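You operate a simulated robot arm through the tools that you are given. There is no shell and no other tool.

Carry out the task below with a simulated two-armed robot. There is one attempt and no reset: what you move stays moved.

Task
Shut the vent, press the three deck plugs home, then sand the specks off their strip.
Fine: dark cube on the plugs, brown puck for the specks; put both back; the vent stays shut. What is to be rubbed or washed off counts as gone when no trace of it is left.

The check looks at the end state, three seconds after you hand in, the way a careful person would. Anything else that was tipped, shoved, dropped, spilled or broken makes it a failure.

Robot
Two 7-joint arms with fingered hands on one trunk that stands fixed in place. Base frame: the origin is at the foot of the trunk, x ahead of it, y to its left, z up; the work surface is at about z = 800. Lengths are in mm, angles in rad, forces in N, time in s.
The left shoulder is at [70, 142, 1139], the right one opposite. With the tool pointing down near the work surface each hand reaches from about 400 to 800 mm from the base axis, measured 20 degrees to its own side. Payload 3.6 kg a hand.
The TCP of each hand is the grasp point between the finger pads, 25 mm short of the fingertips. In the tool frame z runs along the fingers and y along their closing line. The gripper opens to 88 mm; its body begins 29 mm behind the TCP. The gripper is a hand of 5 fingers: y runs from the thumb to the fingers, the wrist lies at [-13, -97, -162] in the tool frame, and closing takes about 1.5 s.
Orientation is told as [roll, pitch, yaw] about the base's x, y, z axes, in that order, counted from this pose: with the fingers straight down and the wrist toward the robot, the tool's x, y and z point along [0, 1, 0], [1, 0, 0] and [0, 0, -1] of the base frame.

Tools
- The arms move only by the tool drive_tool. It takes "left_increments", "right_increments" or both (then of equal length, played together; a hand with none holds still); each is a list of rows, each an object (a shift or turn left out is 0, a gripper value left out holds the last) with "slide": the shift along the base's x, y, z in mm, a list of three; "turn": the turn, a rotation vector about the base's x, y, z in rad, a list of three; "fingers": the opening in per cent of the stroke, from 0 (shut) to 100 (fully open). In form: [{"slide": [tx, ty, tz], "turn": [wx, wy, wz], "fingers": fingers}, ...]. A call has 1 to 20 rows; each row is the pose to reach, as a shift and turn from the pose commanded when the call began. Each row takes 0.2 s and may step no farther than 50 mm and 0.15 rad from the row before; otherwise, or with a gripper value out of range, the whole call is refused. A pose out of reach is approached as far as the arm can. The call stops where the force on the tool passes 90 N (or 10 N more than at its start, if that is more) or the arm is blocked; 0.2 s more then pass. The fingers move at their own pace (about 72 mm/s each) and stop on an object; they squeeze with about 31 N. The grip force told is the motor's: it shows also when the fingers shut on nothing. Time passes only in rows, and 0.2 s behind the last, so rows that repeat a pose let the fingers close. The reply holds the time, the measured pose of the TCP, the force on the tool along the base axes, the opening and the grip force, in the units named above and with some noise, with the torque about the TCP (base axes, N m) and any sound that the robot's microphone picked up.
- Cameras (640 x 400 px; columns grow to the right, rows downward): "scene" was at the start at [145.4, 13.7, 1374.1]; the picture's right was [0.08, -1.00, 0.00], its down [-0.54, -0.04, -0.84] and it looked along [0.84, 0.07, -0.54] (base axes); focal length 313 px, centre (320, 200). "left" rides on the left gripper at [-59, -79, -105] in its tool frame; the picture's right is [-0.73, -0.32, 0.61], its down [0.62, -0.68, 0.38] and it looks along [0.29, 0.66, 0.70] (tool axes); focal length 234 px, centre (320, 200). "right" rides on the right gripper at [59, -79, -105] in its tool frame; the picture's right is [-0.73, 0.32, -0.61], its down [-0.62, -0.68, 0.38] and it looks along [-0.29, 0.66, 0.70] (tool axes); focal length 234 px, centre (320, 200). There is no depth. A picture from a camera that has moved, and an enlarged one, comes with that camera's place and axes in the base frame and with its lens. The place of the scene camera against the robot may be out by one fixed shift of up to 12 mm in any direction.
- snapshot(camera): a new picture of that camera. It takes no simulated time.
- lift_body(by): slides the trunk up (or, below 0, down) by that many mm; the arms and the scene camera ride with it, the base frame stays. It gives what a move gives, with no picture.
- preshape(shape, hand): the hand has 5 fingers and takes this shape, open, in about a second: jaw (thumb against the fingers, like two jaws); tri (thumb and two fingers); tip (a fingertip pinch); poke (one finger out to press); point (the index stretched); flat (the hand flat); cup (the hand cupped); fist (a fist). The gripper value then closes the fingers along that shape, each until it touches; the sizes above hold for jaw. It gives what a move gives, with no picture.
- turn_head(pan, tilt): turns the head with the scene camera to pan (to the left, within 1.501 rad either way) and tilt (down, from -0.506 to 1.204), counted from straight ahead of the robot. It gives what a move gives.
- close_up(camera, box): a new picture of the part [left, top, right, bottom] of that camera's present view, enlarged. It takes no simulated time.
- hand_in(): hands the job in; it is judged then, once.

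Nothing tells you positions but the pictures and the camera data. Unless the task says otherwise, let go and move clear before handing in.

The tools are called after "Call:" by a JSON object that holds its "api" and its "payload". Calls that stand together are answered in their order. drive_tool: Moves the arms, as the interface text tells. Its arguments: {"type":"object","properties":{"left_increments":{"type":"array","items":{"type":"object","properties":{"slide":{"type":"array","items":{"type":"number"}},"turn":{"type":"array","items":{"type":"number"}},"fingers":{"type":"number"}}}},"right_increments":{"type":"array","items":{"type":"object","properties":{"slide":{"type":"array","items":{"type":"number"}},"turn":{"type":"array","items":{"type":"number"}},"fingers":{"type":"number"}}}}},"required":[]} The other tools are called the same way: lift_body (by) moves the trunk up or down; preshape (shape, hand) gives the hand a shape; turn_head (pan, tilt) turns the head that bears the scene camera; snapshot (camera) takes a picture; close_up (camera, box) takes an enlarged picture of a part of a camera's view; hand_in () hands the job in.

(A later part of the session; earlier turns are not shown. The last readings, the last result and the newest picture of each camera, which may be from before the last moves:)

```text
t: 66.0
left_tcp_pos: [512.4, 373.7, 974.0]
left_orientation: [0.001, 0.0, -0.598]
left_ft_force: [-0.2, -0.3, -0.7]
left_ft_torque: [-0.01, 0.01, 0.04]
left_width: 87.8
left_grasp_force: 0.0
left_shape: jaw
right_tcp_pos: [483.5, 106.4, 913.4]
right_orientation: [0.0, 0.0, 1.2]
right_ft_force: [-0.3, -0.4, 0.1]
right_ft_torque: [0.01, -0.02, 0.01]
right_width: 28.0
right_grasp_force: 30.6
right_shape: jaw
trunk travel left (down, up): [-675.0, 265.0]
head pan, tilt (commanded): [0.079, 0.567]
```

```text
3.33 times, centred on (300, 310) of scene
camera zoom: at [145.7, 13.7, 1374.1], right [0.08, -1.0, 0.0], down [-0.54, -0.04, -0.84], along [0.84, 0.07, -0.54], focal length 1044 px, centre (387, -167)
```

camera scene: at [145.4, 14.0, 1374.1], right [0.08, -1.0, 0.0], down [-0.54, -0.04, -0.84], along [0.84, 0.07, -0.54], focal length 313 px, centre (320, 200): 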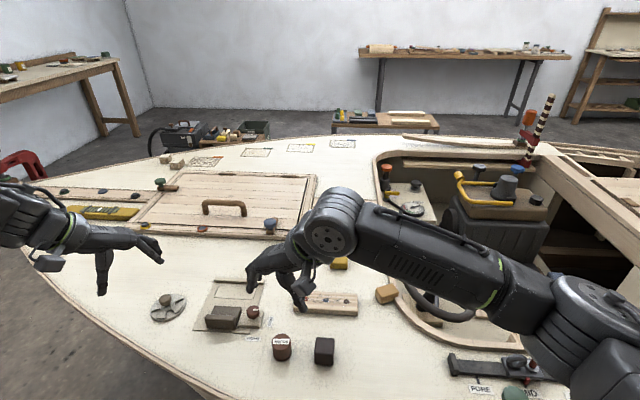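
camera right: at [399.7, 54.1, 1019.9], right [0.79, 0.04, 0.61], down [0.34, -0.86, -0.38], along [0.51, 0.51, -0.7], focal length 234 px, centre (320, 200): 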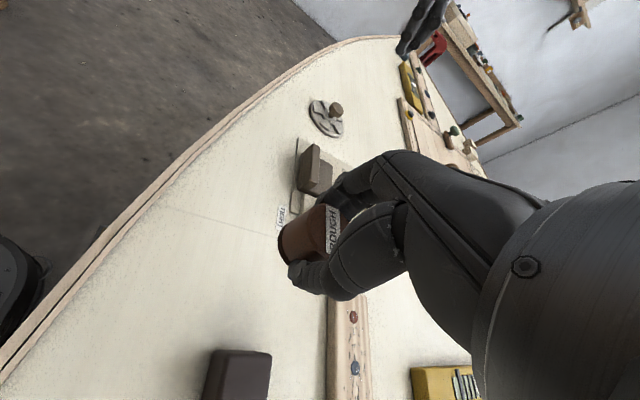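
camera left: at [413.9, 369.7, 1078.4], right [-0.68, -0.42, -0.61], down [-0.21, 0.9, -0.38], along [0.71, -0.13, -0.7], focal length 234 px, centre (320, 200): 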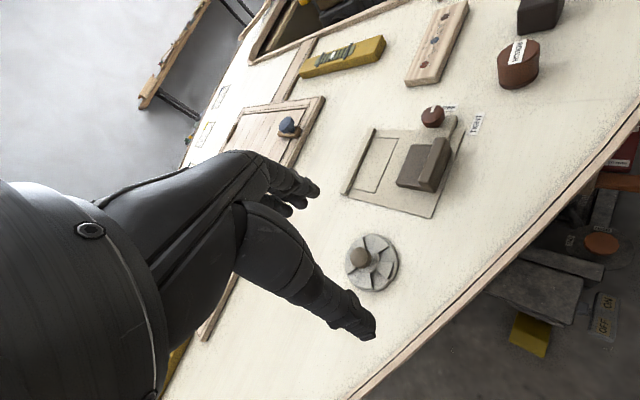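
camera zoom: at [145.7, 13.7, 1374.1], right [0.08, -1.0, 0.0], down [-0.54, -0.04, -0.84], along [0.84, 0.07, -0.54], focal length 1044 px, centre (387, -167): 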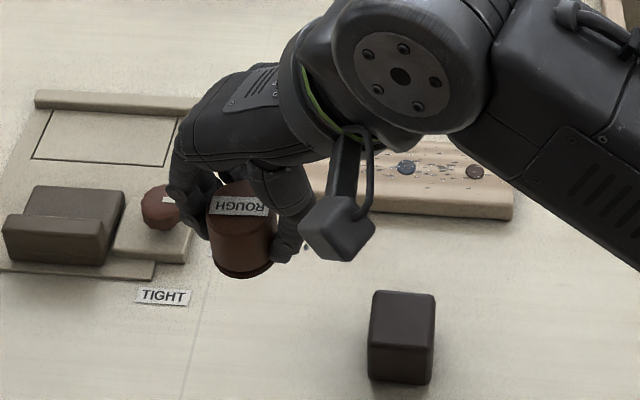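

The puck hangs level, with its darker pad facing down. I'll carry it over the strip, between the red and blue plugs, and hover just above the surface.

Call:
{"api": "drive_tool", "payload": {"right_increments": [{"slide": [38, -17, 0]}, {"slide": [76, -35, 0]}, {"slide": [113.7, -53, 0]}, {"slide": [113.7, -53, -25]}, {"slide": [113.7, -53, -45]}, {"slide": [113.7, -53, -55]}, {"slide": [113.7, -53, -55]}]}}

Call:
{"api": "snapshot", "payload": {"camera": "right"}}

Call:
{"api": "close_up", "payload": {"camera": "left", "box": [370, 0, 530, 110]}}

Call:
{"api": "snapshot", "payload": {"camera": "scene"}}

```text
t: 67.6
left_tcp_pos: [512.8, 373.2, 972.9]
left_orientation: [0.001, 0.0, -0.597]
left_ft_force: [-0.2, 0.3, 0.7]
left_ft_torque: [0.03, 0.01, 0.01]
left_width: 87.3
left_grasp_force: 0.1
left_shape: jaw
right_tcp_pos: [596.0, 54.4, 861.1]
right_orientation: [0.002, -0.001, 1.2]
right_ft_force: [0.7, 0.7, -1.5]
right_ft_torque: [-0.01, 0.02, 0.01]
right_width: 28.3
right_grasp_force: 30.3
right_shape: jaw
trunk travel left (down, up): [-675.0, 265.0]
head pan, tilt (commanded): [0.079, 0.567]
```

```text
taken
camera right: at [513.9, 2.3, 966.7], right [0.79, 0.04, 0.61], down [0.34, -0.86, -0.38], along [0.51, 0.51, -0.7], focal length 234 px, centre (320, 200)
```

right: 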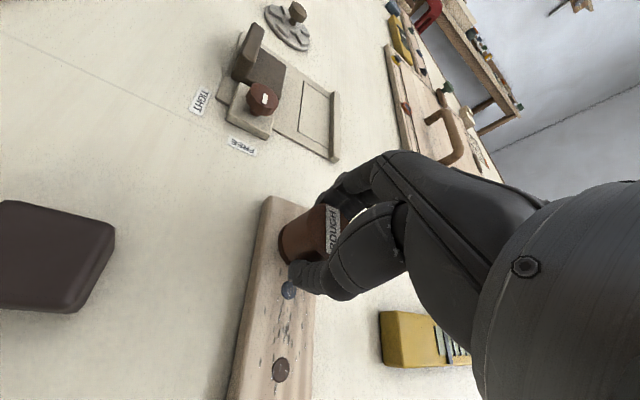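

```text
3.64 times, centred on (450, 55) of left
camera zoom: at [414.0, 369.6, 1078.4], right [-0.68, -0.42, -0.61], down [-0.21, 0.9, -0.38], along [0.71, -0.13, -0.7], focal length 852 px, centre (-153, 727)
```

zoom: 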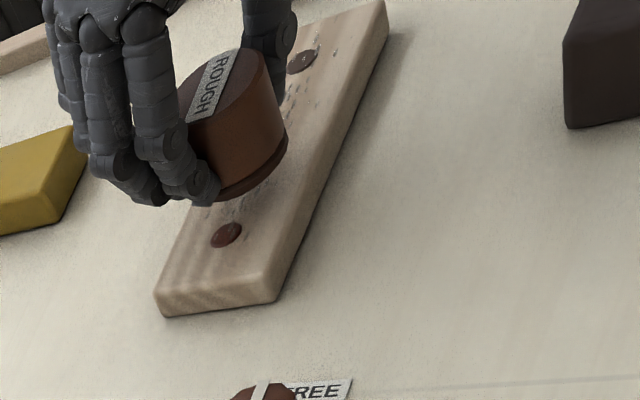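

```text
taken
camera scene: at [145.5, 13.8, 1374.1], right [0.08, -1.0, 0.0], down [-0.54, -0.04, -0.84], along [0.84, 0.07, -0.54], focal length 313 px, centre (320, 200)
```

scene: 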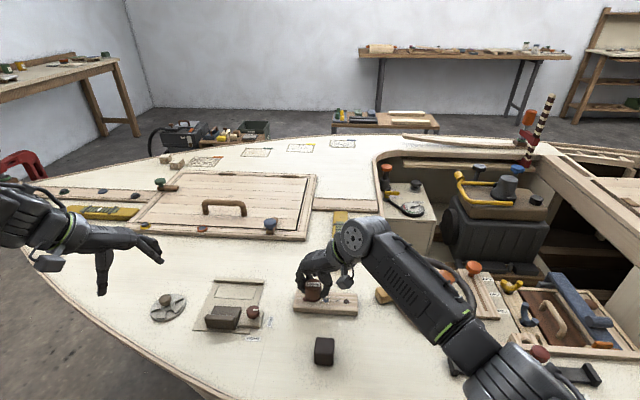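

Call:
{"api": "drive_tool", "payload": {"right_increments": [{"slide": [0, 0, -5]}, {"slide": [0, 0, -9]}, {"slide": [0, 0, -12]}, {"slide": [0, 0, -13.5]}, {"slide": [0, 0, -15]}, {"slide": [0, 0, -15]}]}}

Call:
{"api": "close_up", "payload": {"camera": "left", "box": [370, 0, 530, 110]}}

```text
t: 69.0
left_tcp_pos: [511.2, 372.8, 974.6]
left_orientation: [0.001, 0.0, -0.598]
left_ft_force: [0.1, -0.1, 0.3]
left_ft_torque: [0.0, 0.0, 0.02]
left_width: 87.7
left_grasp_force: 0.0
left_shape: jaw
right_tcp_pos: [596.6, 54.0, 846.2]
right_orientation: [-0.002, 0.0, 1.201]
right_ft_force: [0.5, -0.7, 2.3]
right_ft_torque: [0.05, -0.03, -0.02]
right_width: 28.3
right_grasp_force: 31.1
right_shape: jaw
trunk travel left (down, up): [-675.0, 265.0]
head pan, tilt (commanded): [0.079, 0.567]
```

```text
3.64 times, centred on (450, 55) of left
camera zoom: at [413.8, 369.6, 1078.6], right [-0.68, -0.42, -0.61], down [-0.21, 0.9, -0.38], along [0.71, -0.13, -0.7], focal length 852 px, centre (-153, 727)
```

zoom: 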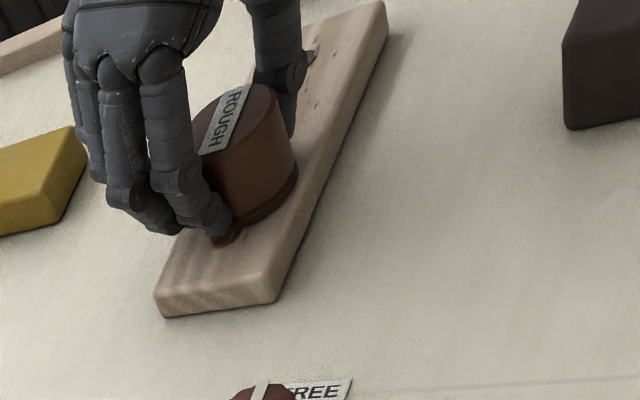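

The puck is on the strip at about 2 N. I'll add light pressure and make a first pass along the strip, then check force and effect.

Call:
{"api": "drive_tool", "payload": {"right_increments": [{"slide": [0, 0, -1.5]}, {"slide": [0, 9, -1.5]}, {"slide": [0, 18, -1.5]}, {"slide": [0, 26, -1.5]}, {"slide": [0, 18, -1.5]}, {"slide": [0, 8, -1.5]}, {"slide": [0, -2, -1.5]}, {"slide": [0, -12, -1.5]}, {"slide": [0, -22, -1.5]}, {"slide": [0, -22, -1.5]}]}}

Call:
{"api": "close_up", "payload": {"camera": "left", "box": [370, 0, 530, 110]}}

```text
t: 71.2
left_tcp_pos: [511.4, 374.3, 973.9]
left_orientation: [0.0, -0.003, -0.597]
left_ft_force: [0.0, 0.1, 0.7]
left_ft_torque: [-0.04, 0.02, -0.01]
left_width: 87.8
left_grasp_force: 0.1
left_shape: jaw
right_tcp_pos: [596.6, 33.5, 844.6]
right_orientation: [-0.004, 0.001, 1.2]
right_ft_force: [0.4, 2.4, 9.9]
right_ft_torque: [0.14, -0.03, 0.02]
right_width: 29.2
right_grasp_force: 30.9
right_shape: jaw
trunk travel left (down, up): [-675.0, 265.0]
head pan, tilt (commanded): [0.079, 0.567]
```

```text
3.64 times, centred on (450, 55) of left
camera zoom: at [412.7, 370.1, 1078.8], right [-0.68, -0.42, -0.61], down [-0.21, 0.9, -0.38], along [0.71, -0.13, -0.7], focal length 852 px, centre (-153, 727)
```

zoom: 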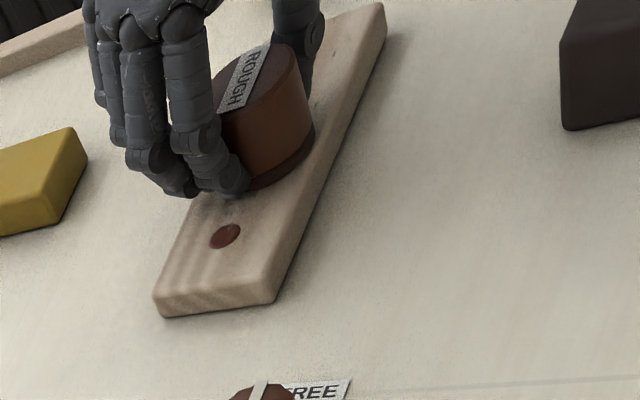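

It's sanding; the specks near the red plug are thinning at about 10 N. I'll carry on with overlapping passes along the full strip.

Call:
{"api": "drive_tool", "payload": {"right_increments": [{"slide": [0, -12, 0]}, {"slide": [0, -24, 0]}, {"slide": [0, -36, 0]}, {"slide": [0, -48, 0]}, {"slide": [0, -54, 0]}, {"slide": [-8, -54, 0]}, {"slide": [-8, -42, 0]}, {"slide": [-8, -30, 0]}, {"slide": [-8, -18, 0]}, {"slide": [-8, -6, 0]}, {"slide": [-8, 6, 0]}, {"slide": [-8, 18, 0]}, {"slide": [-8, 30, 0]}, {"slide": [-8, 42, 0]}, {"slide": [-8, 50, 0]}, {"slide": [8, 50, 0]}, {"slide": [8, 38, 0]}, {"slide": [8, 26, 0]}, {"slide": [8, 14, 0]}, {"slide": [8, 2, 0]}]}}

Call:
{"api": "close_up", "payload": {"camera": "left", "box": [370, 0, 530, 110]}}

```text
t: 75.4
left_tcp_pos: [512.7, 375.1, 973.0]
left_orientation: [-0.001, 0.0, -0.597]
left_ft_force: [-0.2, -0.1, -0.7]
left_ft_torque: [0.02, 0.02, 0.02]
left_width: 87.9
left_grasp_force: 0.1
left_shape: jaw
right_tcp_pos: [604.9, 32.9, 843.0]
right_orientation: [0.0, 0.001, 1.202]
right_ft_force: [0.1, 1.8, 8.1]
right_ft_torque: [0.14, -0.03, 0.02]
right_width: 28.9
right_grasp_force: 31.5
right_shape: jaw
trunk travel left (down, up): [-675.0, 265.0]
head pan, tilt (commanded): [0.079, 0.567]
```

```text
3.64 times, centred on (450, 55) of left
camera zoom: at [412.9, 369.7, 1078.9], right [-0.68, -0.42, -0.61], down [-0.21, 0.9, -0.38], along [0.71, -0.13, -0.7], focal length 852 px, centre (-153, 727)
```

zoom: 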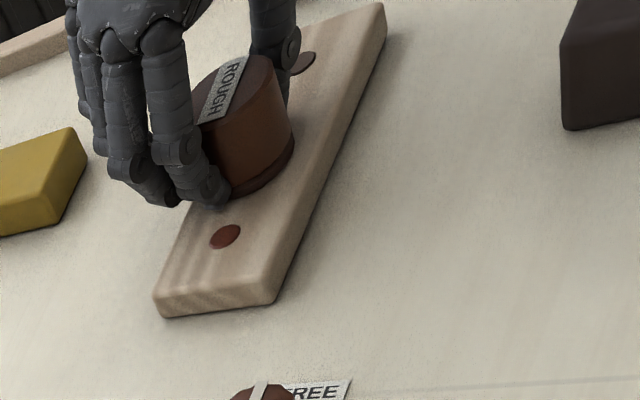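

Already far cleaner. Further passes along the far and near edges.

Call:
{"api": "drive_tool", "payload": {"right_increments": [{"slide": [0, -12, 0]}, {"slide": [0, -24, 0]}, {"slide": [0, -36, 0]}, {"slide": [0, -48, 0]}, {"slide": [0, -57, 0]}, {"slide": [6, -57, 0]}, {"slide": [6, -43, 0]}, {"slide": [6, -29, 0]}, {"slide": [6, -15, 0]}, {"slide": [6, 0, 0]}, {"slide": [6, 15, 0]}, {"slide": [6, 30, 0]}, {"slide": [6, 46, 0]}, {"slide": [-8, 46, 0]}, {"slide": [-22, 46, 0]}, {"slide": [-22, 32, 0]}, {"slide": [-22, 18, 0]}, {"slide": [-22, 4, 0]}, {"slide": [-22, -10, 0]}, {"slide": [-22, -24, 0]}]}}

Call:
{"api": "close_up", "payload": {"camera": "left", "box": [370, 0, 530, 110]}}

```text
t: 79.6
left_tcp_pos: [512.3, 372.4, 974.1]
left_orientation: [-0.001, 0.002, -0.597]
left_ft_force: [0.7, -0.5, 0.0]
left_ft_torque: [0.0, -0.02, -0.03]
left_width: 87.6
left_grasp_force: 0.1
left_shape: jaw
right_tcp_pos: [582.3, 8.9, 843.1]
right_orientation: [-0.001, 0.002, 1.2]
right_ft_force: [0.6, -0.5, -1.0]
right_ft_torque: [0.03, 0.0, 0.0]
right_width: 28.7
right_grasp_force: 31.3
right_shape: jaw
trunk travel left (down, up): [-675.0, 265.0]
head pan, tilt (commanded): [0.079, 0.567]
```

```text
3.64 times, centred on (450, 55) of left
camera zoom: at [414.0, 369.3, 1078.5], right [-0.68, -0.42, -0.61], down [-0.21, 0.9, -0.38], along [0.71, -0.13, -0.7], focal length 852 px, centre (-153, 727)
```

zoom: 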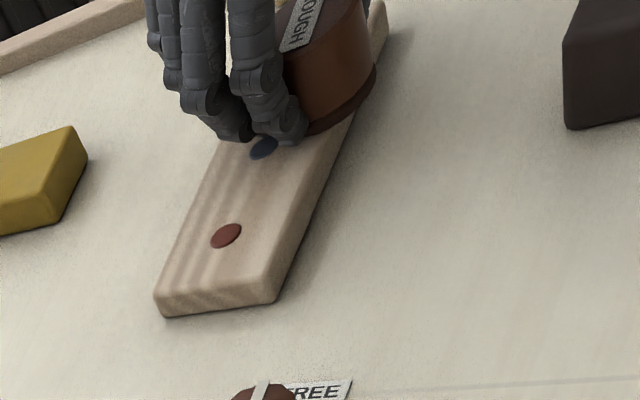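

Contact has just been lost, so the puck has probably crept up in the grip. I'll lift away and inspect the strip.

Call:
{"api": "drive_tool", "payload": {"right_increments": [{"slide": [0, 0, 20]}, {"slide": [0, 0, 50]}, {"slide": [-30, -10, 70]}, {"slide": [-65, -20, 80]}, {"slide": [-65, -20, 80]}]}}

Call:
{"api": "close_up", "payload": {"camera": "left", "box": [400, 0, 472, 45]}}

Call:
{"api": "close_up", "payload": {"camera": "left", "box": [400, 40, 472, 85]}}

Call:
{"api": "snapshot", "payload": {"camera": "right"}}

```text
t: 80.8
left_tcp_pos: [512.7, 374.6, 973.2]
left_orientation: [0.001, 0.0, -0.6]
left_ft_force: [0.3, 0.5, 0.0]
left_ft_torque: [0.01, 0.01, -0.01]
left_width: 87.8
left_grasp_force: 0.0
left_shape: jaw
right_tcp_pos: [519.2, -8.7, 922.9]
right_orientation: [0.001, 0.001, 1.201]
right_ft_force: [-0.3, -0.4, -1.4]
right_ft_torque: [0.01, -0.02, 0.01]
right_width: 28.4
right_grasp_force: 30.3
right_shape: jaw
trunk travel left (down, up): [-675.0, 265.0]
head pan, tilt (commanded): [0.079, 0.567]
```

```text
8.89 times, centred on (436, 22) of left
camera zoom: at [414.5, 370.1, 1078.0], right [-0.68, -0.42, -0.61], down [-0.21, 0.9, -0.38], along [0.71, -0.13, -0.7], focal length 2082 px, centre (-711, 1778)
```

zoom: 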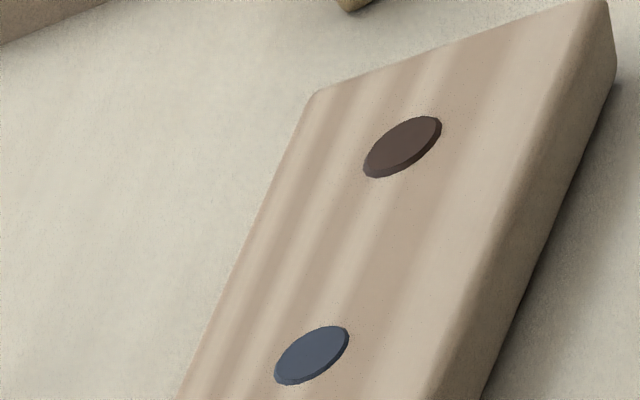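

```text
8.89 times, centred on (436, 62) of left
camera zoom: at [414.5, 370.1, 1078.0], right [-0.68, -0.42, -0.61], down [-0.21, 0.9, -0.38], along [0.71, -0.13, -0.7], focal length 2082 px, centre (-711, 1422)
```

zoom: 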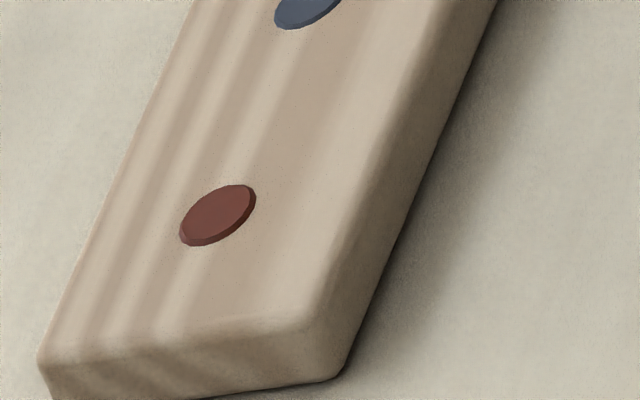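

```text
taken
camera right: at [435.7, -61.3, 1028.8], right [0.79, 0.04, 0.61], down [0.34, -0.86, -0.38], along [0.51, 0.51, -0.7], focal length 234 px, centre (320, 200)
```

right: 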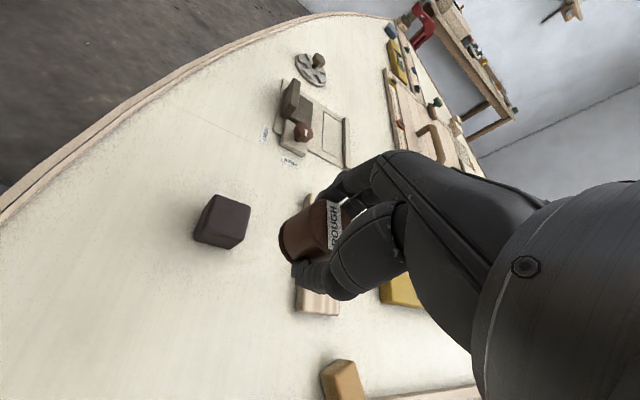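

The strip looks clean. I'll check it at high zoom for faint traces.

Call:
{"api": "close_up", "payload": {"camera": "left", "box": [428, 0, 468, 25]}}

Call:
{"api": "close_up", "payload": {"camera": "left", "box": [418, 22, 458, 47]}}

Call:
{"api": "close_up", "payload": {"camera": "left", "box": [408, 42, 448, 67]}}

Call:
{"api": "close_up", "payload": {"camera": "left", "box": [400, 62, 440, 87]}}

Call:
{"api": "close_up", "payload": {"camera": "scene", "box": [285, 280, 365, 330]}}

```text
16.00 times, centred on (448, 12) of left
camera zoom: at [414.5, 370.1, 1078.0], right [-0.68, -0.42, -0.61], down [-0.21, 0.9, -0.38], along [0.71, -0.13, -0.7], focal length 3747 px, centre (-1728, 3200)
```

zoom: 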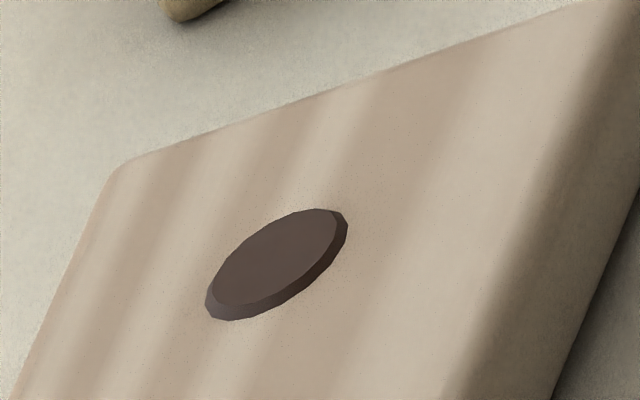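

```text
16.00 times, centred on (438, 34) of left
camera zoom: at [414.5, 370.1, 1078.0], right [-0.68, -0.42, -0.61], down [-0.21, 0.9, -0.38], along [0.71, -0.13, -0.7], focal length 3747 px, centre (-1568, 2848)
```

zoom: 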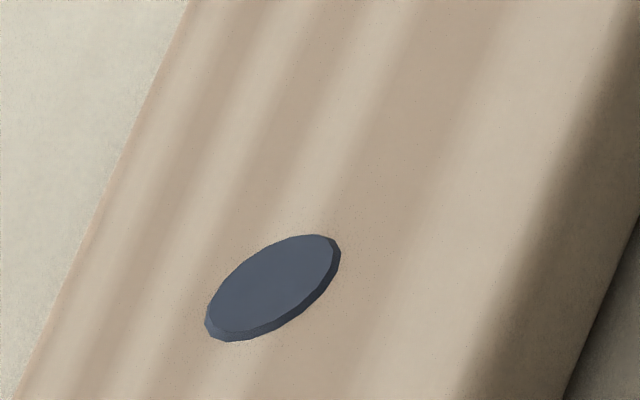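

```text
16.00 times, centred on (428, 54) of left
camera zoom: at [414.5, 370.1, 1078.0], right [-0.68, -0.42, -0.61], down [-0.21, 0.9, -0.38], along [0.71, -0.13, -0.7], focal length 3747 px, centre (-1408, 2528)
```

zoom: 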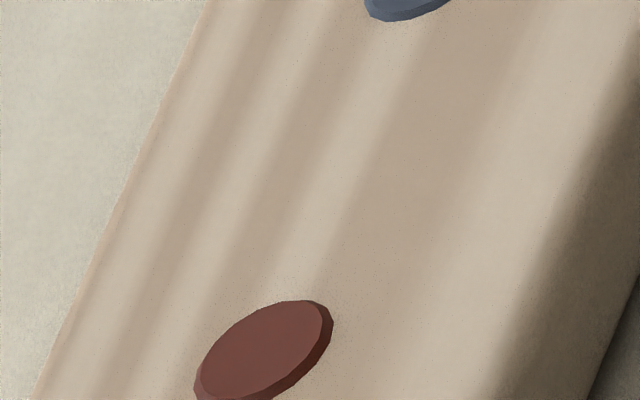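

```text
16.00 times, centred on (420, 74) of left
camera zoom: at [414.5, 370.1, 1078.0], right [-0.68, -0.42, -0.61], down [-0.21, 0.9, -0.38], along [0.71, -0.13, -0.7], focal length 3747 px, centre (-1280, 2208)
```

zoom: 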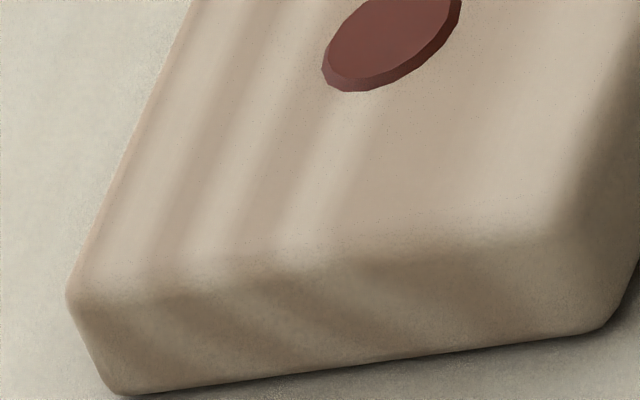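

```text
8.00 times, centred on (325, 305) of scene
camera zoom: at [146.2, 14.4, 1374.0], right [0.08, -1.0, 0.0], down [-0.54, -0.04, -0.84], along [0.84, 0.07, -0.54], focal length 2505 px, centre (280, -640)
```

zoom: 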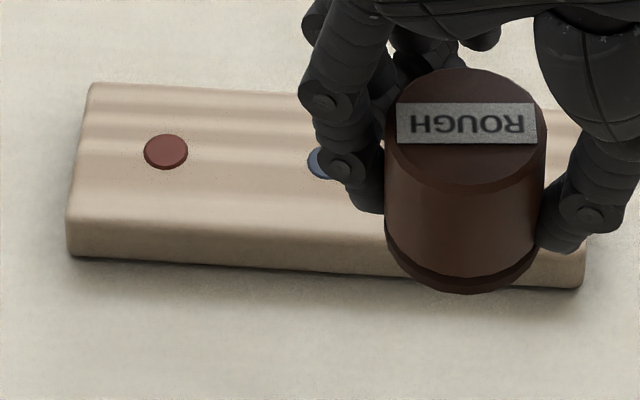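

No speck is left anywhere on the strip or the plugs. Now I'll take the puck back to its original place at about (483, 106.5), allowing for the small shift when I gripped it.

Call:
{"api": "drive_tool", "payload": {"right_increments": [{"slide": [-10, 35, 0]}, {"slide": [-22, 75, 0]}, {"slide": [-36.7, 115.5, 0]}, {"slide": [-36.7, 115.5, -40]}, {"slide": [-36.7, 115.5, -70]}, {"slide": [-36.7, 115.5, -84]}, {"slide": [-36.7, 115.5, -88]}, {"slide": [-36.7, 115.5, -88]}]}}

Call:
{"api": "snapshot", "payload": {"camera": "right"}}

Call:
{"api": "close_up", "payload": {"camera": "left", "box": [440, 0, 600, 120]}}

```text
t: 82.6
left_tcp_pos: [513.3, 374.2, 972.9]
left_orientation: [-0.001, -0.001, -0.598]
left_ft_force: [-0.4, 0.0, -0.4]
left_ft_torque: [-0.02, -0.02, 0.01]
left_width: 87.7
left_grasp_force: 0.0
left_shape: jaw
right_tcp_pos: [480.3, 105.9, 835.3]
right_orientation: [0.0, -0.001, 1.2]
right_ft_force: [0.3, 0.2, -0.9]
right_ft_torque: [-0.05, 0.04, 0.03]
right_width: 28.2
right_grasp_force: 30.6
right_shape: jaw
trunk travel left (down, up): [-675.0, 265.0]
head pan, tilt (commanded): [0.079, 0.567]
```

```text
taken
camera right: at [397.1, 53.6, 940.2], right [0.79, 0.04, 0.61], down [0.34, -0.86, -0.38], along [0.51, 0.51, -0.7], focal length 234 px, centre (320, 200)
```

right: 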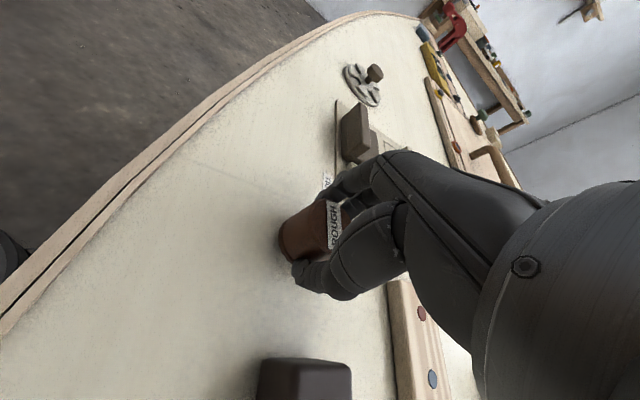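

```text
3.33 times, centred on (520, 60) of left
camera zoom: at [414.0, 369.8, 1078.4], right [-0.68, -0.42, -0.61], down [-0.21, 0.9, -0.38], along [0.71, -0.13, -0.7], focal length 781 px, centre (-347, 667)
```

zoom: 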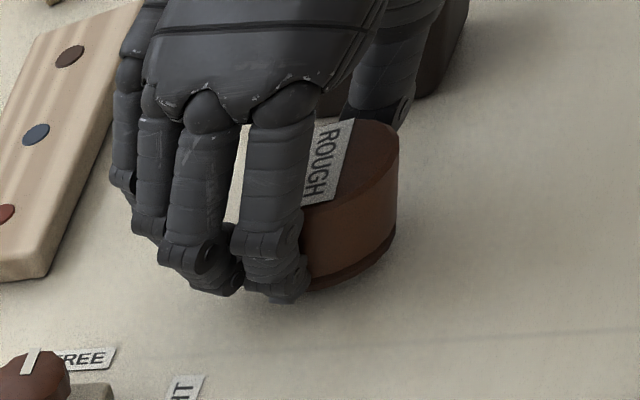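

Call:
{"api": "drive_tool", "payload": {"right_increments": [{"slide": [0, 0, -2]}, {"slide": [0, 0, -3.5]}, {"slide": [0, 0, -4.5]}, {"slide": [0, 0, -4.5]}]}}

Call:
{"api": "close_up", "payload": {"camera": "left", "box": [440, 0, 600, 120]}}

```text
t: 83.6
left_tcp_pos: [513.2, 373.6, 973.3]
left_orientation: [-0.001, 0.001, -0.601]
left_ft_force: [0.6, -0.1, -0.3]
left_ft_torque: [-0.01, 0.02, -0.01]
left_width: 87.7
left_grasp_force: 0.1
left_shape: jaw
right_tcp_pos: [481.3, 106.7, 831.5]
right_orientation: [0.0, 0.001, 1.201]
right_ft_force: [0.6, 0.0, -1.5]
right_ft_torque: [-0.01, -0.02, 0.02]
right_width: 28.2
right_grasp_force: 30.6
right_shape: jaw
trunk travel left (down, up): [-675.0, 265.0]
head pan, tilt (commanded): [0.079, 0.567]
```

```text
3.33 times, centred on (520, 60) of left
camera zoom: at [414.0, 369.6, 1078.4], right [-0.68, -0.42, -0.61], down [-0.21, 0.9, -0.38], along [0.71, -0.13, -0.7], focal length 781 px, centre (-347, 667)
```

zoom: 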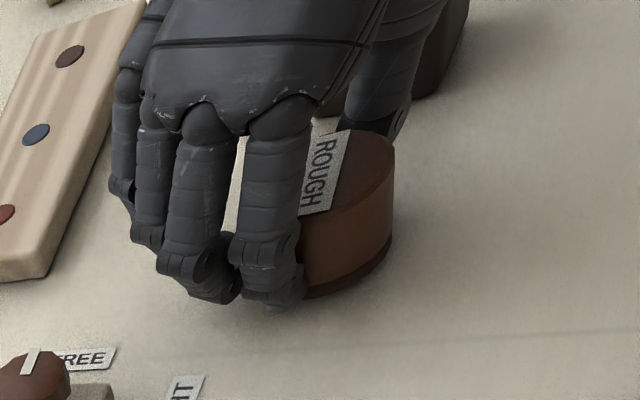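

The puck sits about 5 mm short of its original spot in x. I'll shift it before it touches, then lower to contact.

Call:
{"api": "drive_tool", "payload": {"right_increments": [{"slide": [3, 0.5, 0]}, {"slide": [5, 1, 0]}, {"slide": [5, 1, -1]}, {"slide": [5, 1, -2]}, {"slide": [5, 1, -3]}, {"slide": [5, 1, -3]}]}}

Call:
{"api": "close_up", "payload": {"camera": "left", "box": [440, 0, 600, 120]}}

```text
t: 85.0
left_tcp_pos: [512.0, 374.1, 972.8]
left_orientation: [0.001, 0.0, -0.6]
left_ft_force: [0.6, -0.6, -0.2]
left_ft_torque: [0.02, 0.02, 0.01]
left_width: 87.6
left_grasp_force: 0.0
left_shape: jaw
right_tcp_pos: [486.1, 106.4, 827.8]
right_orientation: [0.0, 0.0, 1.201]
right_ft_force: [0.2, -0.1, -0.7]
right_ft_torque: [0.0, -0.01, -0.03]
right_width: 28.4
right_grasp_force: 31.1
right_shape: jaw
trunk travel left (down, up): [-675.0, 265.0]
head pan, tilt (commanded): [0.079, 0.567]
```

```text
3.33 times, centred on (520, 60) of left
camera zoom: at [414.0, 369.6, 1078.4], right [-0.68, -0.42, -0.61], down [-0.21, 0.9, -0.38], along [0.71, -0.13, -0.7], focal length 781 px, centre (-347, 667)
```

zoom: 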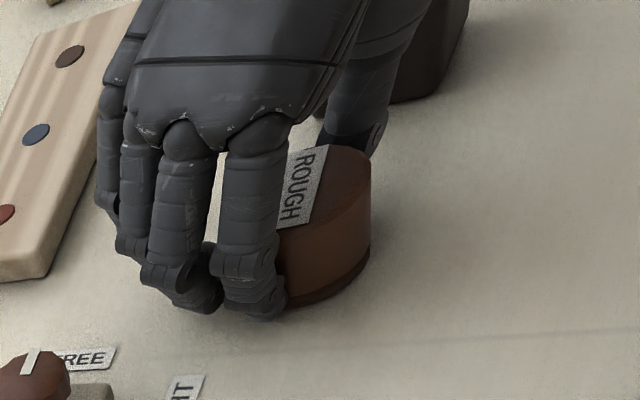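

I over-corrected; the image scale is larger than I assumed. I'll measure against the original scene view before setting it down.

Call:
{"api": "close_up", "payload": {"camera": "scene", "box": [260, 320, 350, 380]}}

Call:
{"api": "close_up", "payload": {"camera": "right", "box": [250, 170, 370, 300]}}

```text
6.67 times, centred on (305, 350) of scene
camera zoom: at [145.6, 13.9, 1374.1], right [0.08, -1.0, 0.0], down [-0.54, -0.04, -0.84], along [0.84, 0.07, -0.54], focal length 2088 px, centre (420, -800)
```

zoom: 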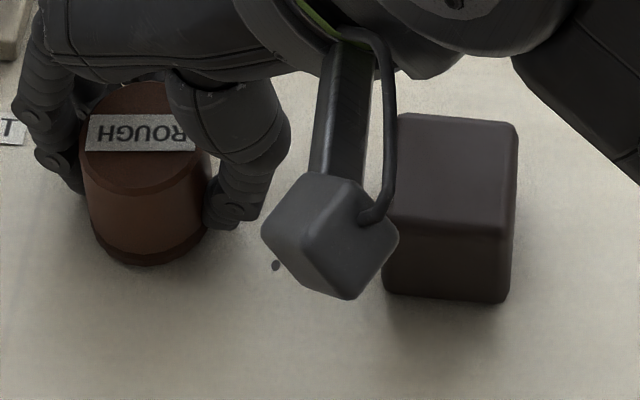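

```text
3.08 times, centred on (310, 235) of right
camera zoom: at [403.0, 54.6, 933.6], right [0.79, 0.04, 0.61], down [0.34, -0.86, -0.38], along [0.51, 0.51, -0.7], focal length 720 px, centre (351, 92)
```

zoom: 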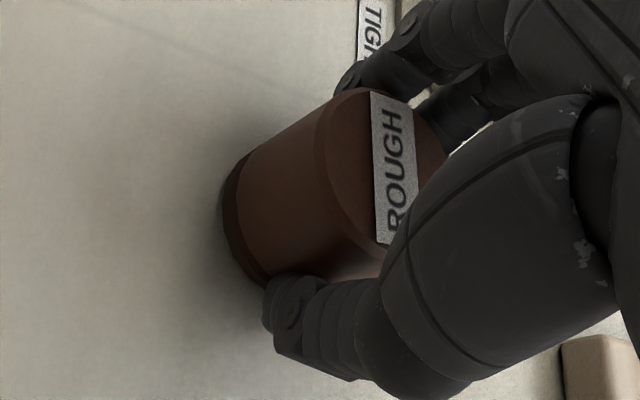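

Relative to the original view the puck needs to move about (−2.5, −5) mm. I'll shift it, then lower gently to contact.

Call:
{"api": "drive_tool", "payload": {"right_increments": [{"slide": [-1.2, -2.6, 0]}, {"slide": [-2.5, -5.2, 0]}, {"slide": [-2.5, -5.2, -0.7]}, {"slide": [-2.5, -5.2, -1.4]}, {"slide": [-2.5, -5.2, -1.4]}]}}

Call:
{"api": "close_up", "payload": {"camera": "scene", "box": [260, 320, 350, 380]}}

Call:
{"api": "close_up", "payload": {"camera": "left", "box": [470, 20, 550, 110]}}

```text
t: 86.2
left_tcp_pos: [511.7, 373.6, 974.2]
left_orientation: [0.0, 0.001, -0.599]
left_ft_force: [-0.3, 0.1, 0.1]
left_ft_torque: [0.0, -0.01, 0.0]
left_width: 87.7
left_grasp_force: 0.1
left_shape: jaw
right_tcp_pos: [483.5, 101.4, 827.2]
right_orientation: [0.0, -0.001, 1.203]
right_ft_force: [0.5, -1.2, 4.2]
right_ft_torque: [0.04, 0.01, -0.06]
right_width: 28.3
right_grasp_force: 31.0
right_shape: jaw
trunk travel left (down, up): [-675.0, 265.0]
head pan, tilt (commanded): [0.079, 0.567]
```

```text
6.67 times, centred on (305, 350) of scene
camera zoom: at [145.0, 13.4, 1374.2], right [0.08, -1.0, 0.0], down [-0.54, -0.04, -0.84], along [0.84, 0.07, -0.54], focal length 2088 px, centre (420, -800)
```

zoom: 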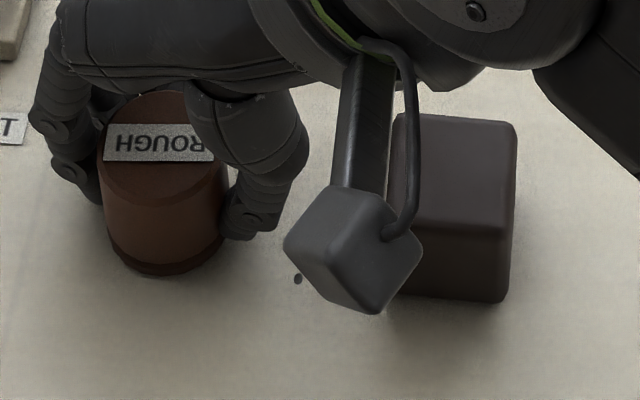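

```text
4.44 times, centred on (510, 65) of left
camera zoom: at [413.6, 369.2, 1078.8], right [-0.68, -0.42, -0.61], down [-0.21, 0.9, -0.38], along [0.71, -0.13, -0.7], focal length 1041 px, centre (-524, 800)
```

zoom: 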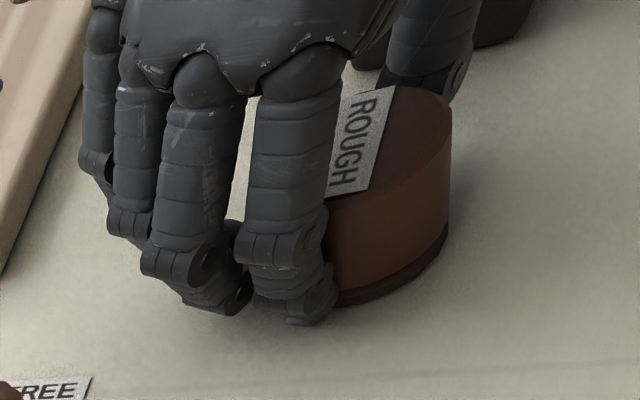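

The puck touches down at 4 N, matching its original outline in the scene view. I'll open only part way so the thumb clears the cube, then rise.

Call:
{"api": "drive_tool", "payload": {"right_increments": [{"slide": [0, 0, 0.5], "fingers": 40}, {"slide": [0, 0, 1], "fingers": 50}, {"slide": [0, 0, 1], "fingers": 60}, {"slide": [0, 0, 1], "fingers": 70}, {"slide": [0, 0, 1], "fingers": 70}, {"slide": [0, 0, 1], "fingers": 70}]}}

Call:
{"api": "close_up", "payload": {"camera": "left", "box": [440, 0, 600, 120]}}

Call:
{"api": "snapshot", "payload": {"camera": "right"}}

```text
t: 87.6
left_tcp_pos: [512.2, 374.1, 974.0]
left_orientation: [0.0, 0.0, -0.599]
left_ft_force: [-0.1, 0.6, -0.1]
left_ft_torque: [0.0, 0.01, 0.01]
left_width: 87.5
left_grasp_force: 0.0
left_shape: jaw
right_tcp_pos: [483.3, 101.3, 827.8]
right_orientation: [0.002, 0.0, 1.2]
right_ft_force: [0.5, -0.7, -0.3]
right_ft_torque: [0.03, 0.0, 0.0]
right_width: 61.2
right_grasp_force: 0.0
right_shape: jaw
trunk travel left (down, up): [-675.0, 265.0]
head pan, tilt (commanded): [0.079, 0.567]
```

```text
3.33 times, centred on (520, 60) of left
camera zoom: at [414.0, 369.6, 1078.4], right [-0.68, -0.42, -0.61], down [-0.21, 0.9, -0.38], along [0.71, -0.13, -0.7], focal length 781 px, centre (-347, 667)
```

zoom: 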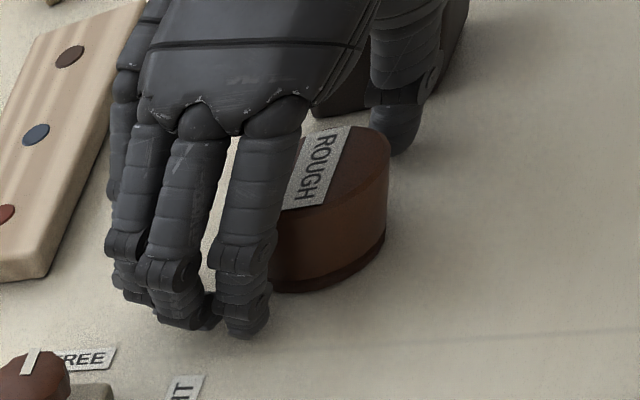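

```text
taken
camera right: at [400.5, 49.3, 933.4], right [0.79, 0.04, 0.61], down [0.34, -0.86, -0.38], along [0.51, 0.51, -0.7], focal length 234 px, centre (320, 200)
```

right: 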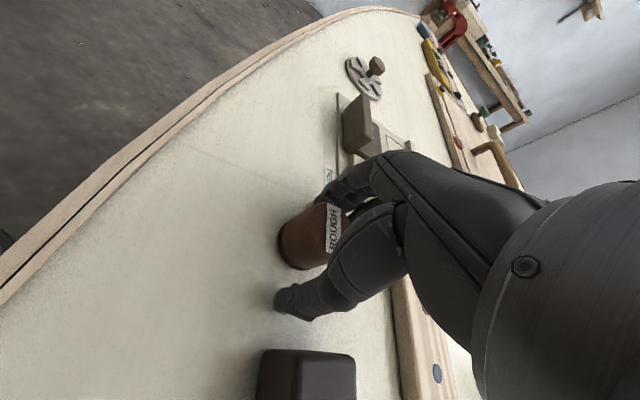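

The puck is free and in place. Rising straight up.

Call:
{"api": "drive_tool", "payload": {"right_increments": [{"slide": [0, 0, 12]}, {"slide": [0, 0, 30]}, {"slide": [0, 0, 60]}, {"slide": [0, 0, 100]}, {"slide": [0, 0, 140]}, {"slide": [0, -20, 180]}, {"slide": [0, -60, 200]}, {"slide": [0, -100, 210]}, {"slide": [10, -145, 220]}, {"slide": [20, -190, 230]}, {"slide": [30, -230, 240], "fingers": 100}, {"slide": [30, -270, 250], "fingers": 100}, {"slide": [30, -270, 250], "fingers": 100}]}}

Call:
{"api": "snapshot", "payload": {"camera": "scene"}}

Call:
{"api": "close_up", "payload": {"camera": "scene", "box": [260, 320, 350, 380]}}

Call:
{"api": "close_up", "payload": {"camera": "scene", "box": [285, 280, 365, 330]}}

Call:
{"api": "close_up", "payload": {"camera": "scene", "box": [130, 260, 290, 360]}}

```text
t: 90.4
left_tcp_pos: [513.4, 374.8, 973.3]
left_orientation: [0.002, 0.001, -0.598]
left_ft_force: [0.4, -0.5, -0.4]
left_ft_torque: [-0.03, 0.0, 0.02]
left_width: 87.6
left_grasp_force: 0.1
left_shape: jaw
right_tcp_pos: [512.2, -170.1, 1078.4]
right_orientation: [0.0, 0.0, 1.2]
right_ft_force: [0.6, -0.1, -0.6]
right_ft_torque: [-0.01, -0.03, 0.01]
right_width: 87.8
right_grasp_force: 0.1
right_shape: jaw
trunk travel left (down, up): [-675.0, 265.0]
head pan, tilt (commanded): [0.079, 0.567]
```

```text
taken
camera scene: at [146.0, 14.5, 1374.0], right [0.08, -1.0, 0.0], down [-0.54, -0.04, -0.84], along [0.84, 0.07, -0.54], focal length 313 px, centre (320, 200)
```

scene: 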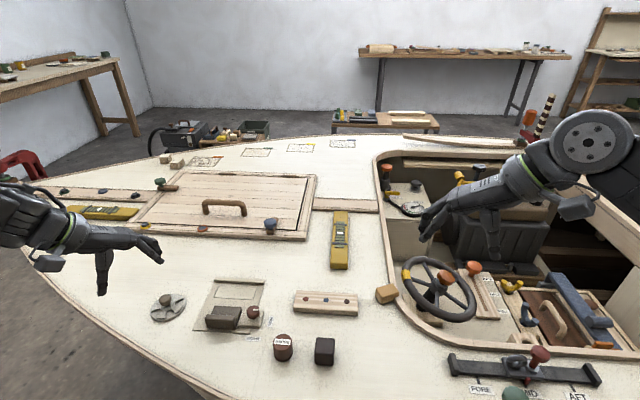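

```text
6.67 times, centred on (305, 350) of scene
camera zoom: at [146.0, 14.5, 1374.0], right [0.08, -1.0, 0.0], down [-0.54, -0.04, -0.84], along [0.84, 0.07, -0.54], focal length 2088 px, centre (420, -800)
```

zoom: 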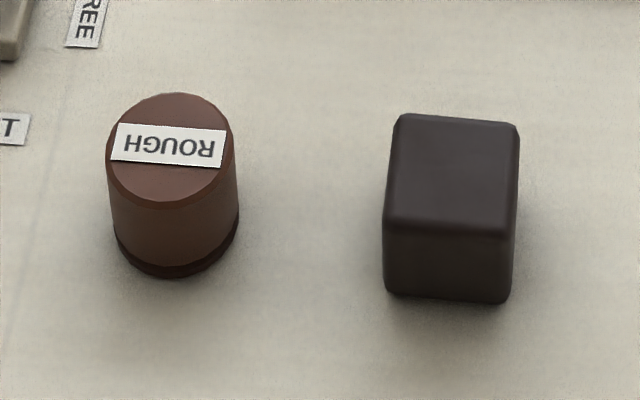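

```text
8.00 times, centred on (325, 305) of scene
camera zoom: at [146.0, 14.5, 1374.0], right [0.08, -1.0, 0.0], down [-0.54, -0.04, -0.84], along [0.84, 0.07, -0.54], focal length 2505 px, centre (280, -640)
```

zoom: 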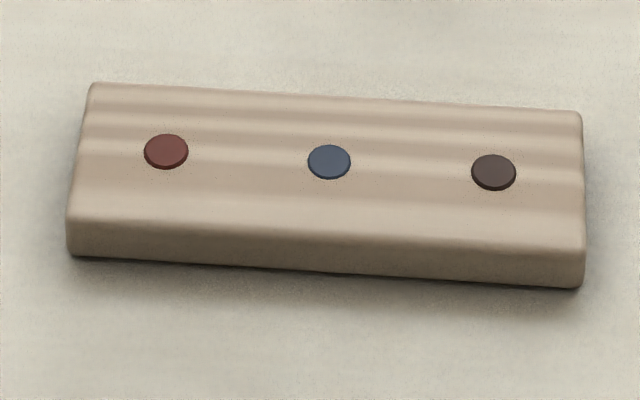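

```text
4.00 times, centred on (210, 310) of scene
camera zoom: at [146.0, 14.5, 1374.0], right [0.08, -1.0, 0.0], down [-0.54, -0.04, -0.84], along [0.84, 0.07, -0.54], focal length 1252 px, centre (760, -240)
```

zoom: 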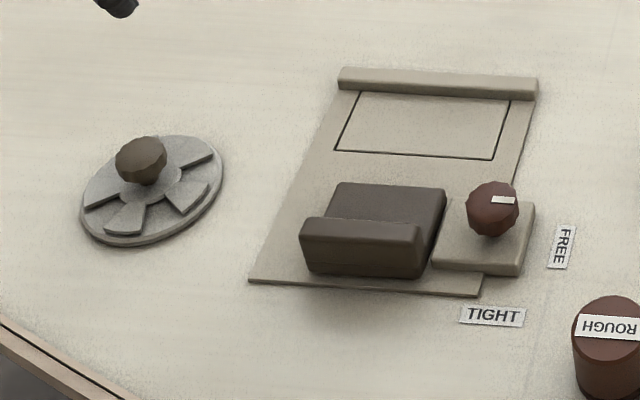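

Everything looks right: vent shut, plugs down, strip clean, and puck and cube back within a few millimetres. I'll raise the left arm clear of the vent and take last close looks.

Call:
{"api": "close_up", "payload": {"camera": "left", "box": [340, 225, 404, 295]}}

Call:
{"api": "drive_tool", "payload": {"left_increments": [{"slide": [-5, -5, 40], "turn": [0, 0, 0.1]}, {"slide": [-10, -20, 80], "turn": [0, 0, 0.22]}, {"slide": [-16, -35, 120], "turn": [0, 0, 0.34]}, {"slide": [-22, -50, 160], "turn": [0, 0, 0.46]}, {"slide": [-30, -64, 200], "turn": [0, 0, 0.58]}, {"slide": [-34, -68, 213], "turn": [0, 0, 0.6]}, {"slide": [-34, -68, 213], "turn": [0, 0, 0.6]}]}}

Call:
{"api": "snapshot", "payload": {"camera": "scene"}}

Call:
{"api": "close_up", "payload": {"camera": "left", "box": [360, 180, 520, 300]}}

Call:
{"api": "close_up", "payload": {"camera": "left", "box": [480, 100, 640, 250]}}

Call:
{"api": "close_up", "payload": {"camera": "scene", "box": [140, 280, 200, 330]}}

```text
5.71 times, centred on (372, 260) of left
camera zoom: at [414.3, 370.2, 1078.0], right [-0.68, -0.42, -0.61], down [-0.21, 0.9, -0.38], along [0.71, -0.13, -0.7], focal length 1338 px, centre (23, -143)
```

zoom: 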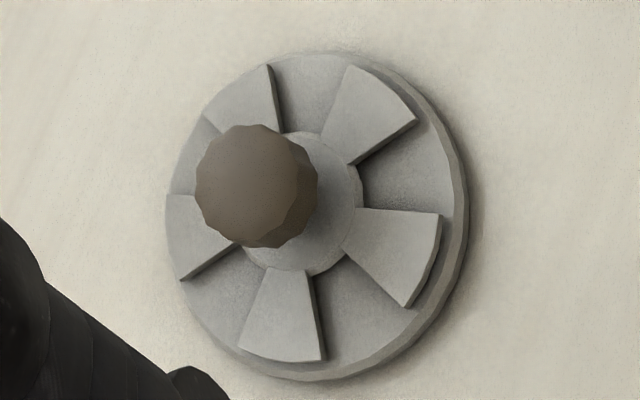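

```text
t: 92.0
left_tcp_pos: [485.4, 407.8, 1176.3]
left_orientation: [-0.004, 0.001, -0.009]
left_ft_force: [-0.5, 0.0, 0.7]
left_ft_torque: [0.01, -0.01, -0.05]
left_width: 87.8
left_grasp_force: 0.2
left_shape: jaw
left hand out of reach, approached as far as the arm can: row 4, 5, 6, 7
right_tcp_pos: [512.3, -171.5, 1077.9]
right_orientation: [-0.001, 0.0, 1.201]
right_ft_force: [0.3, 0.8, -0.1]
right_ft_torque: [0.02, -0.02, -0.01]
right_width: 87.4
right_grasp_force: 0.0
right_shape: jaw
trunk travel left (down, up): [-675.0, 265.0]
head pan, tilt (commanded): [0.079, 0.567]
```

```text
taken
camera scene: at [145.5, 14.0, 1374.1], right [0.08, -1.0, 0.0], down [-0.54, -0.04, -0.84], along [0.84, 0.07, -0.54], focal length 313 px, centre (320, 200)
```

scene: 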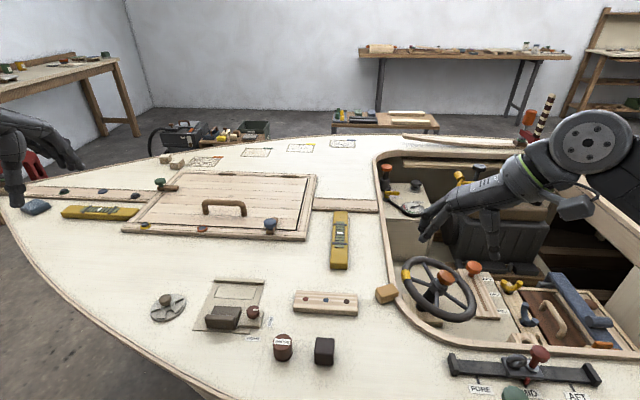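

```text
3.33 times, centred on (440, 240) of left
camera zoom: at [405.7, 349.2, 1282.1], right [-0.33, -0.73, -0.6], down [-0.68, 0.63, -0.39], along [0.66, 0.28, -0.7], focal length 781 px, centre (-80, 67)
```

zoom: 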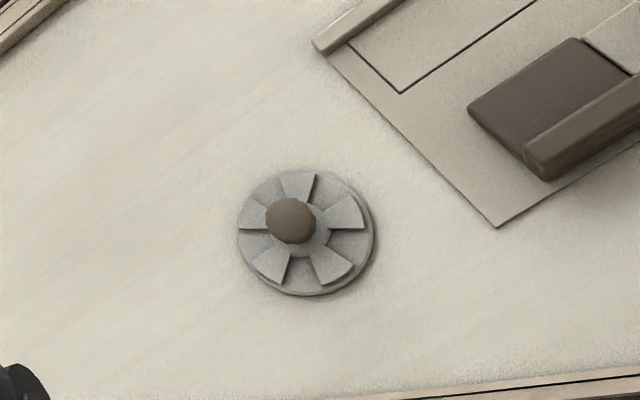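

```text
2.67 times, centred on (560, 175) of left
camera zoom: at [405.7, 349.2, 1282.1], right [-0.33, -0.73, -0.6], down [-0.68, 0.63, -0.39], along [0.66, 0.28, -0.7], focal length 624 px, centre (-320, 267)
```

zoom: 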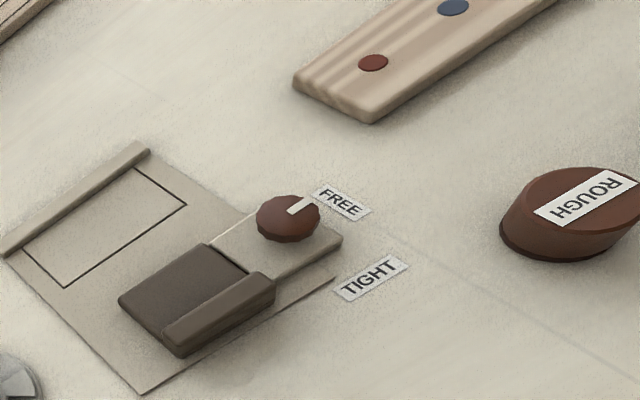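

```text
8.00 times, centred on (170, 305) of scene
camera zoom: at [145.5, 14.0, 1374.1], right [0.08, -1.0, 0.0], down [-0.54, -0.04, -0.84], along [0.84, 0.07, -0.54], focal length 2505 px, centre (1520, -640)
```

zoom: 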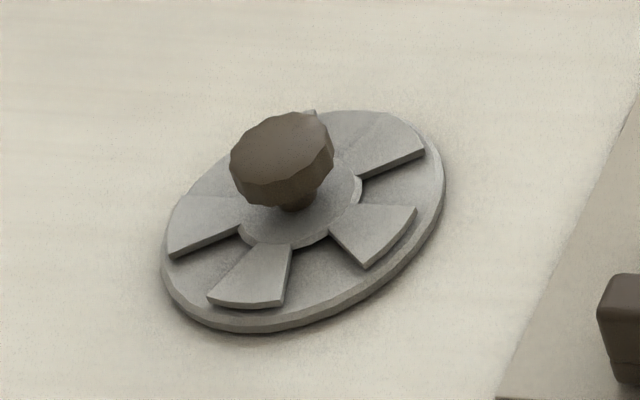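

The left hand is well clear, though it stopped short of its start pose at the reach limit. I'll take one more high zoom on a vent blade to be sure no hole edge shows.

Call:
{"api": "close_up", "payload": {"camera": "scene", "box": [148, 304, 176, 322]}}

Call:
{"api": "close_up", "payload": {"camera": "scene", "box": [164, 290, 192, 308]}}

Call:
{"api": "close_up", "payload": {"camera": "left", "box": [414, 228, 456, 272]}}

Call:
{"api": "close_up", "payload": {"camera": "scene", "box": [340, 200, 500, 300]}}

```text
16.00 times, centred on (162, 313) of scene
camera zoom: at [145.5, 14.0, 1374.1], right [0.08, -1.0, 0.0], down [-0.54, -0.04, -0.84], along [0.84, 0.07, -0.54], focal length 5010 px, centre (2848, -1608)
```

zoom: 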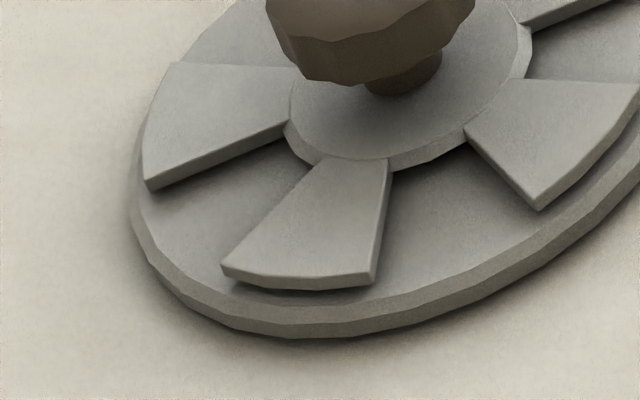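

```text
16.00 times, centred on (178, 299) of scene
camera zoom: at [145.5, 14.0, 1374.1], right [0.08, -1.0, 0.0], down [-0.54, -0.04, -0.84], along [0.84, 0.07, -0.54], focal length 5010 px, centre (2592, -1384)
```

zoom: 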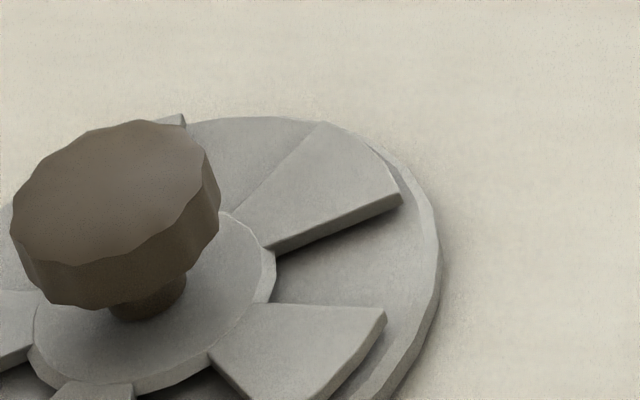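

```text
9.09 times, centred on (435, 250) of left
camera zoom: at [405.7, 349.2, 1282.1], right [-0.33, -0.73, -0.6], down [-0.68, 0.63, -0.39], along [0.66, 0.28, -0.7], focal length 2129 px, centre (-726, -254)
```

zoom: 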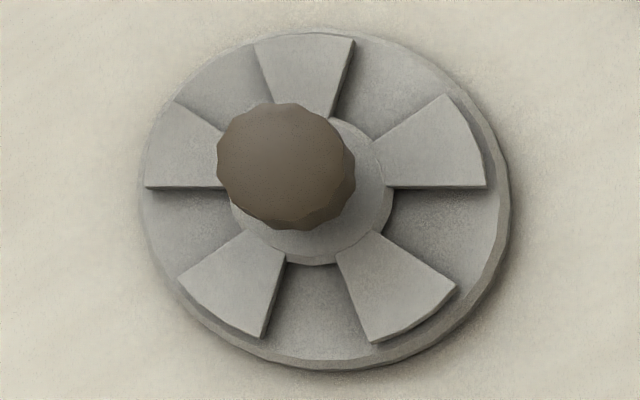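

```text
4.00 times, centred on (420, 250) of scene
camera zoom: at [145.5, 14.0, 1374.1], right [0.08, -1.0, 0.0], down [-0.54, -0.04, -0.84], along [0.84, 0.07, -0.54], focal length 1252 px, centre (-80, 0)
```

zoom: 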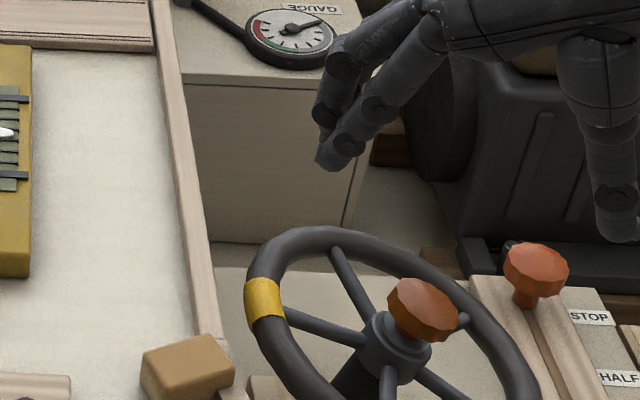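

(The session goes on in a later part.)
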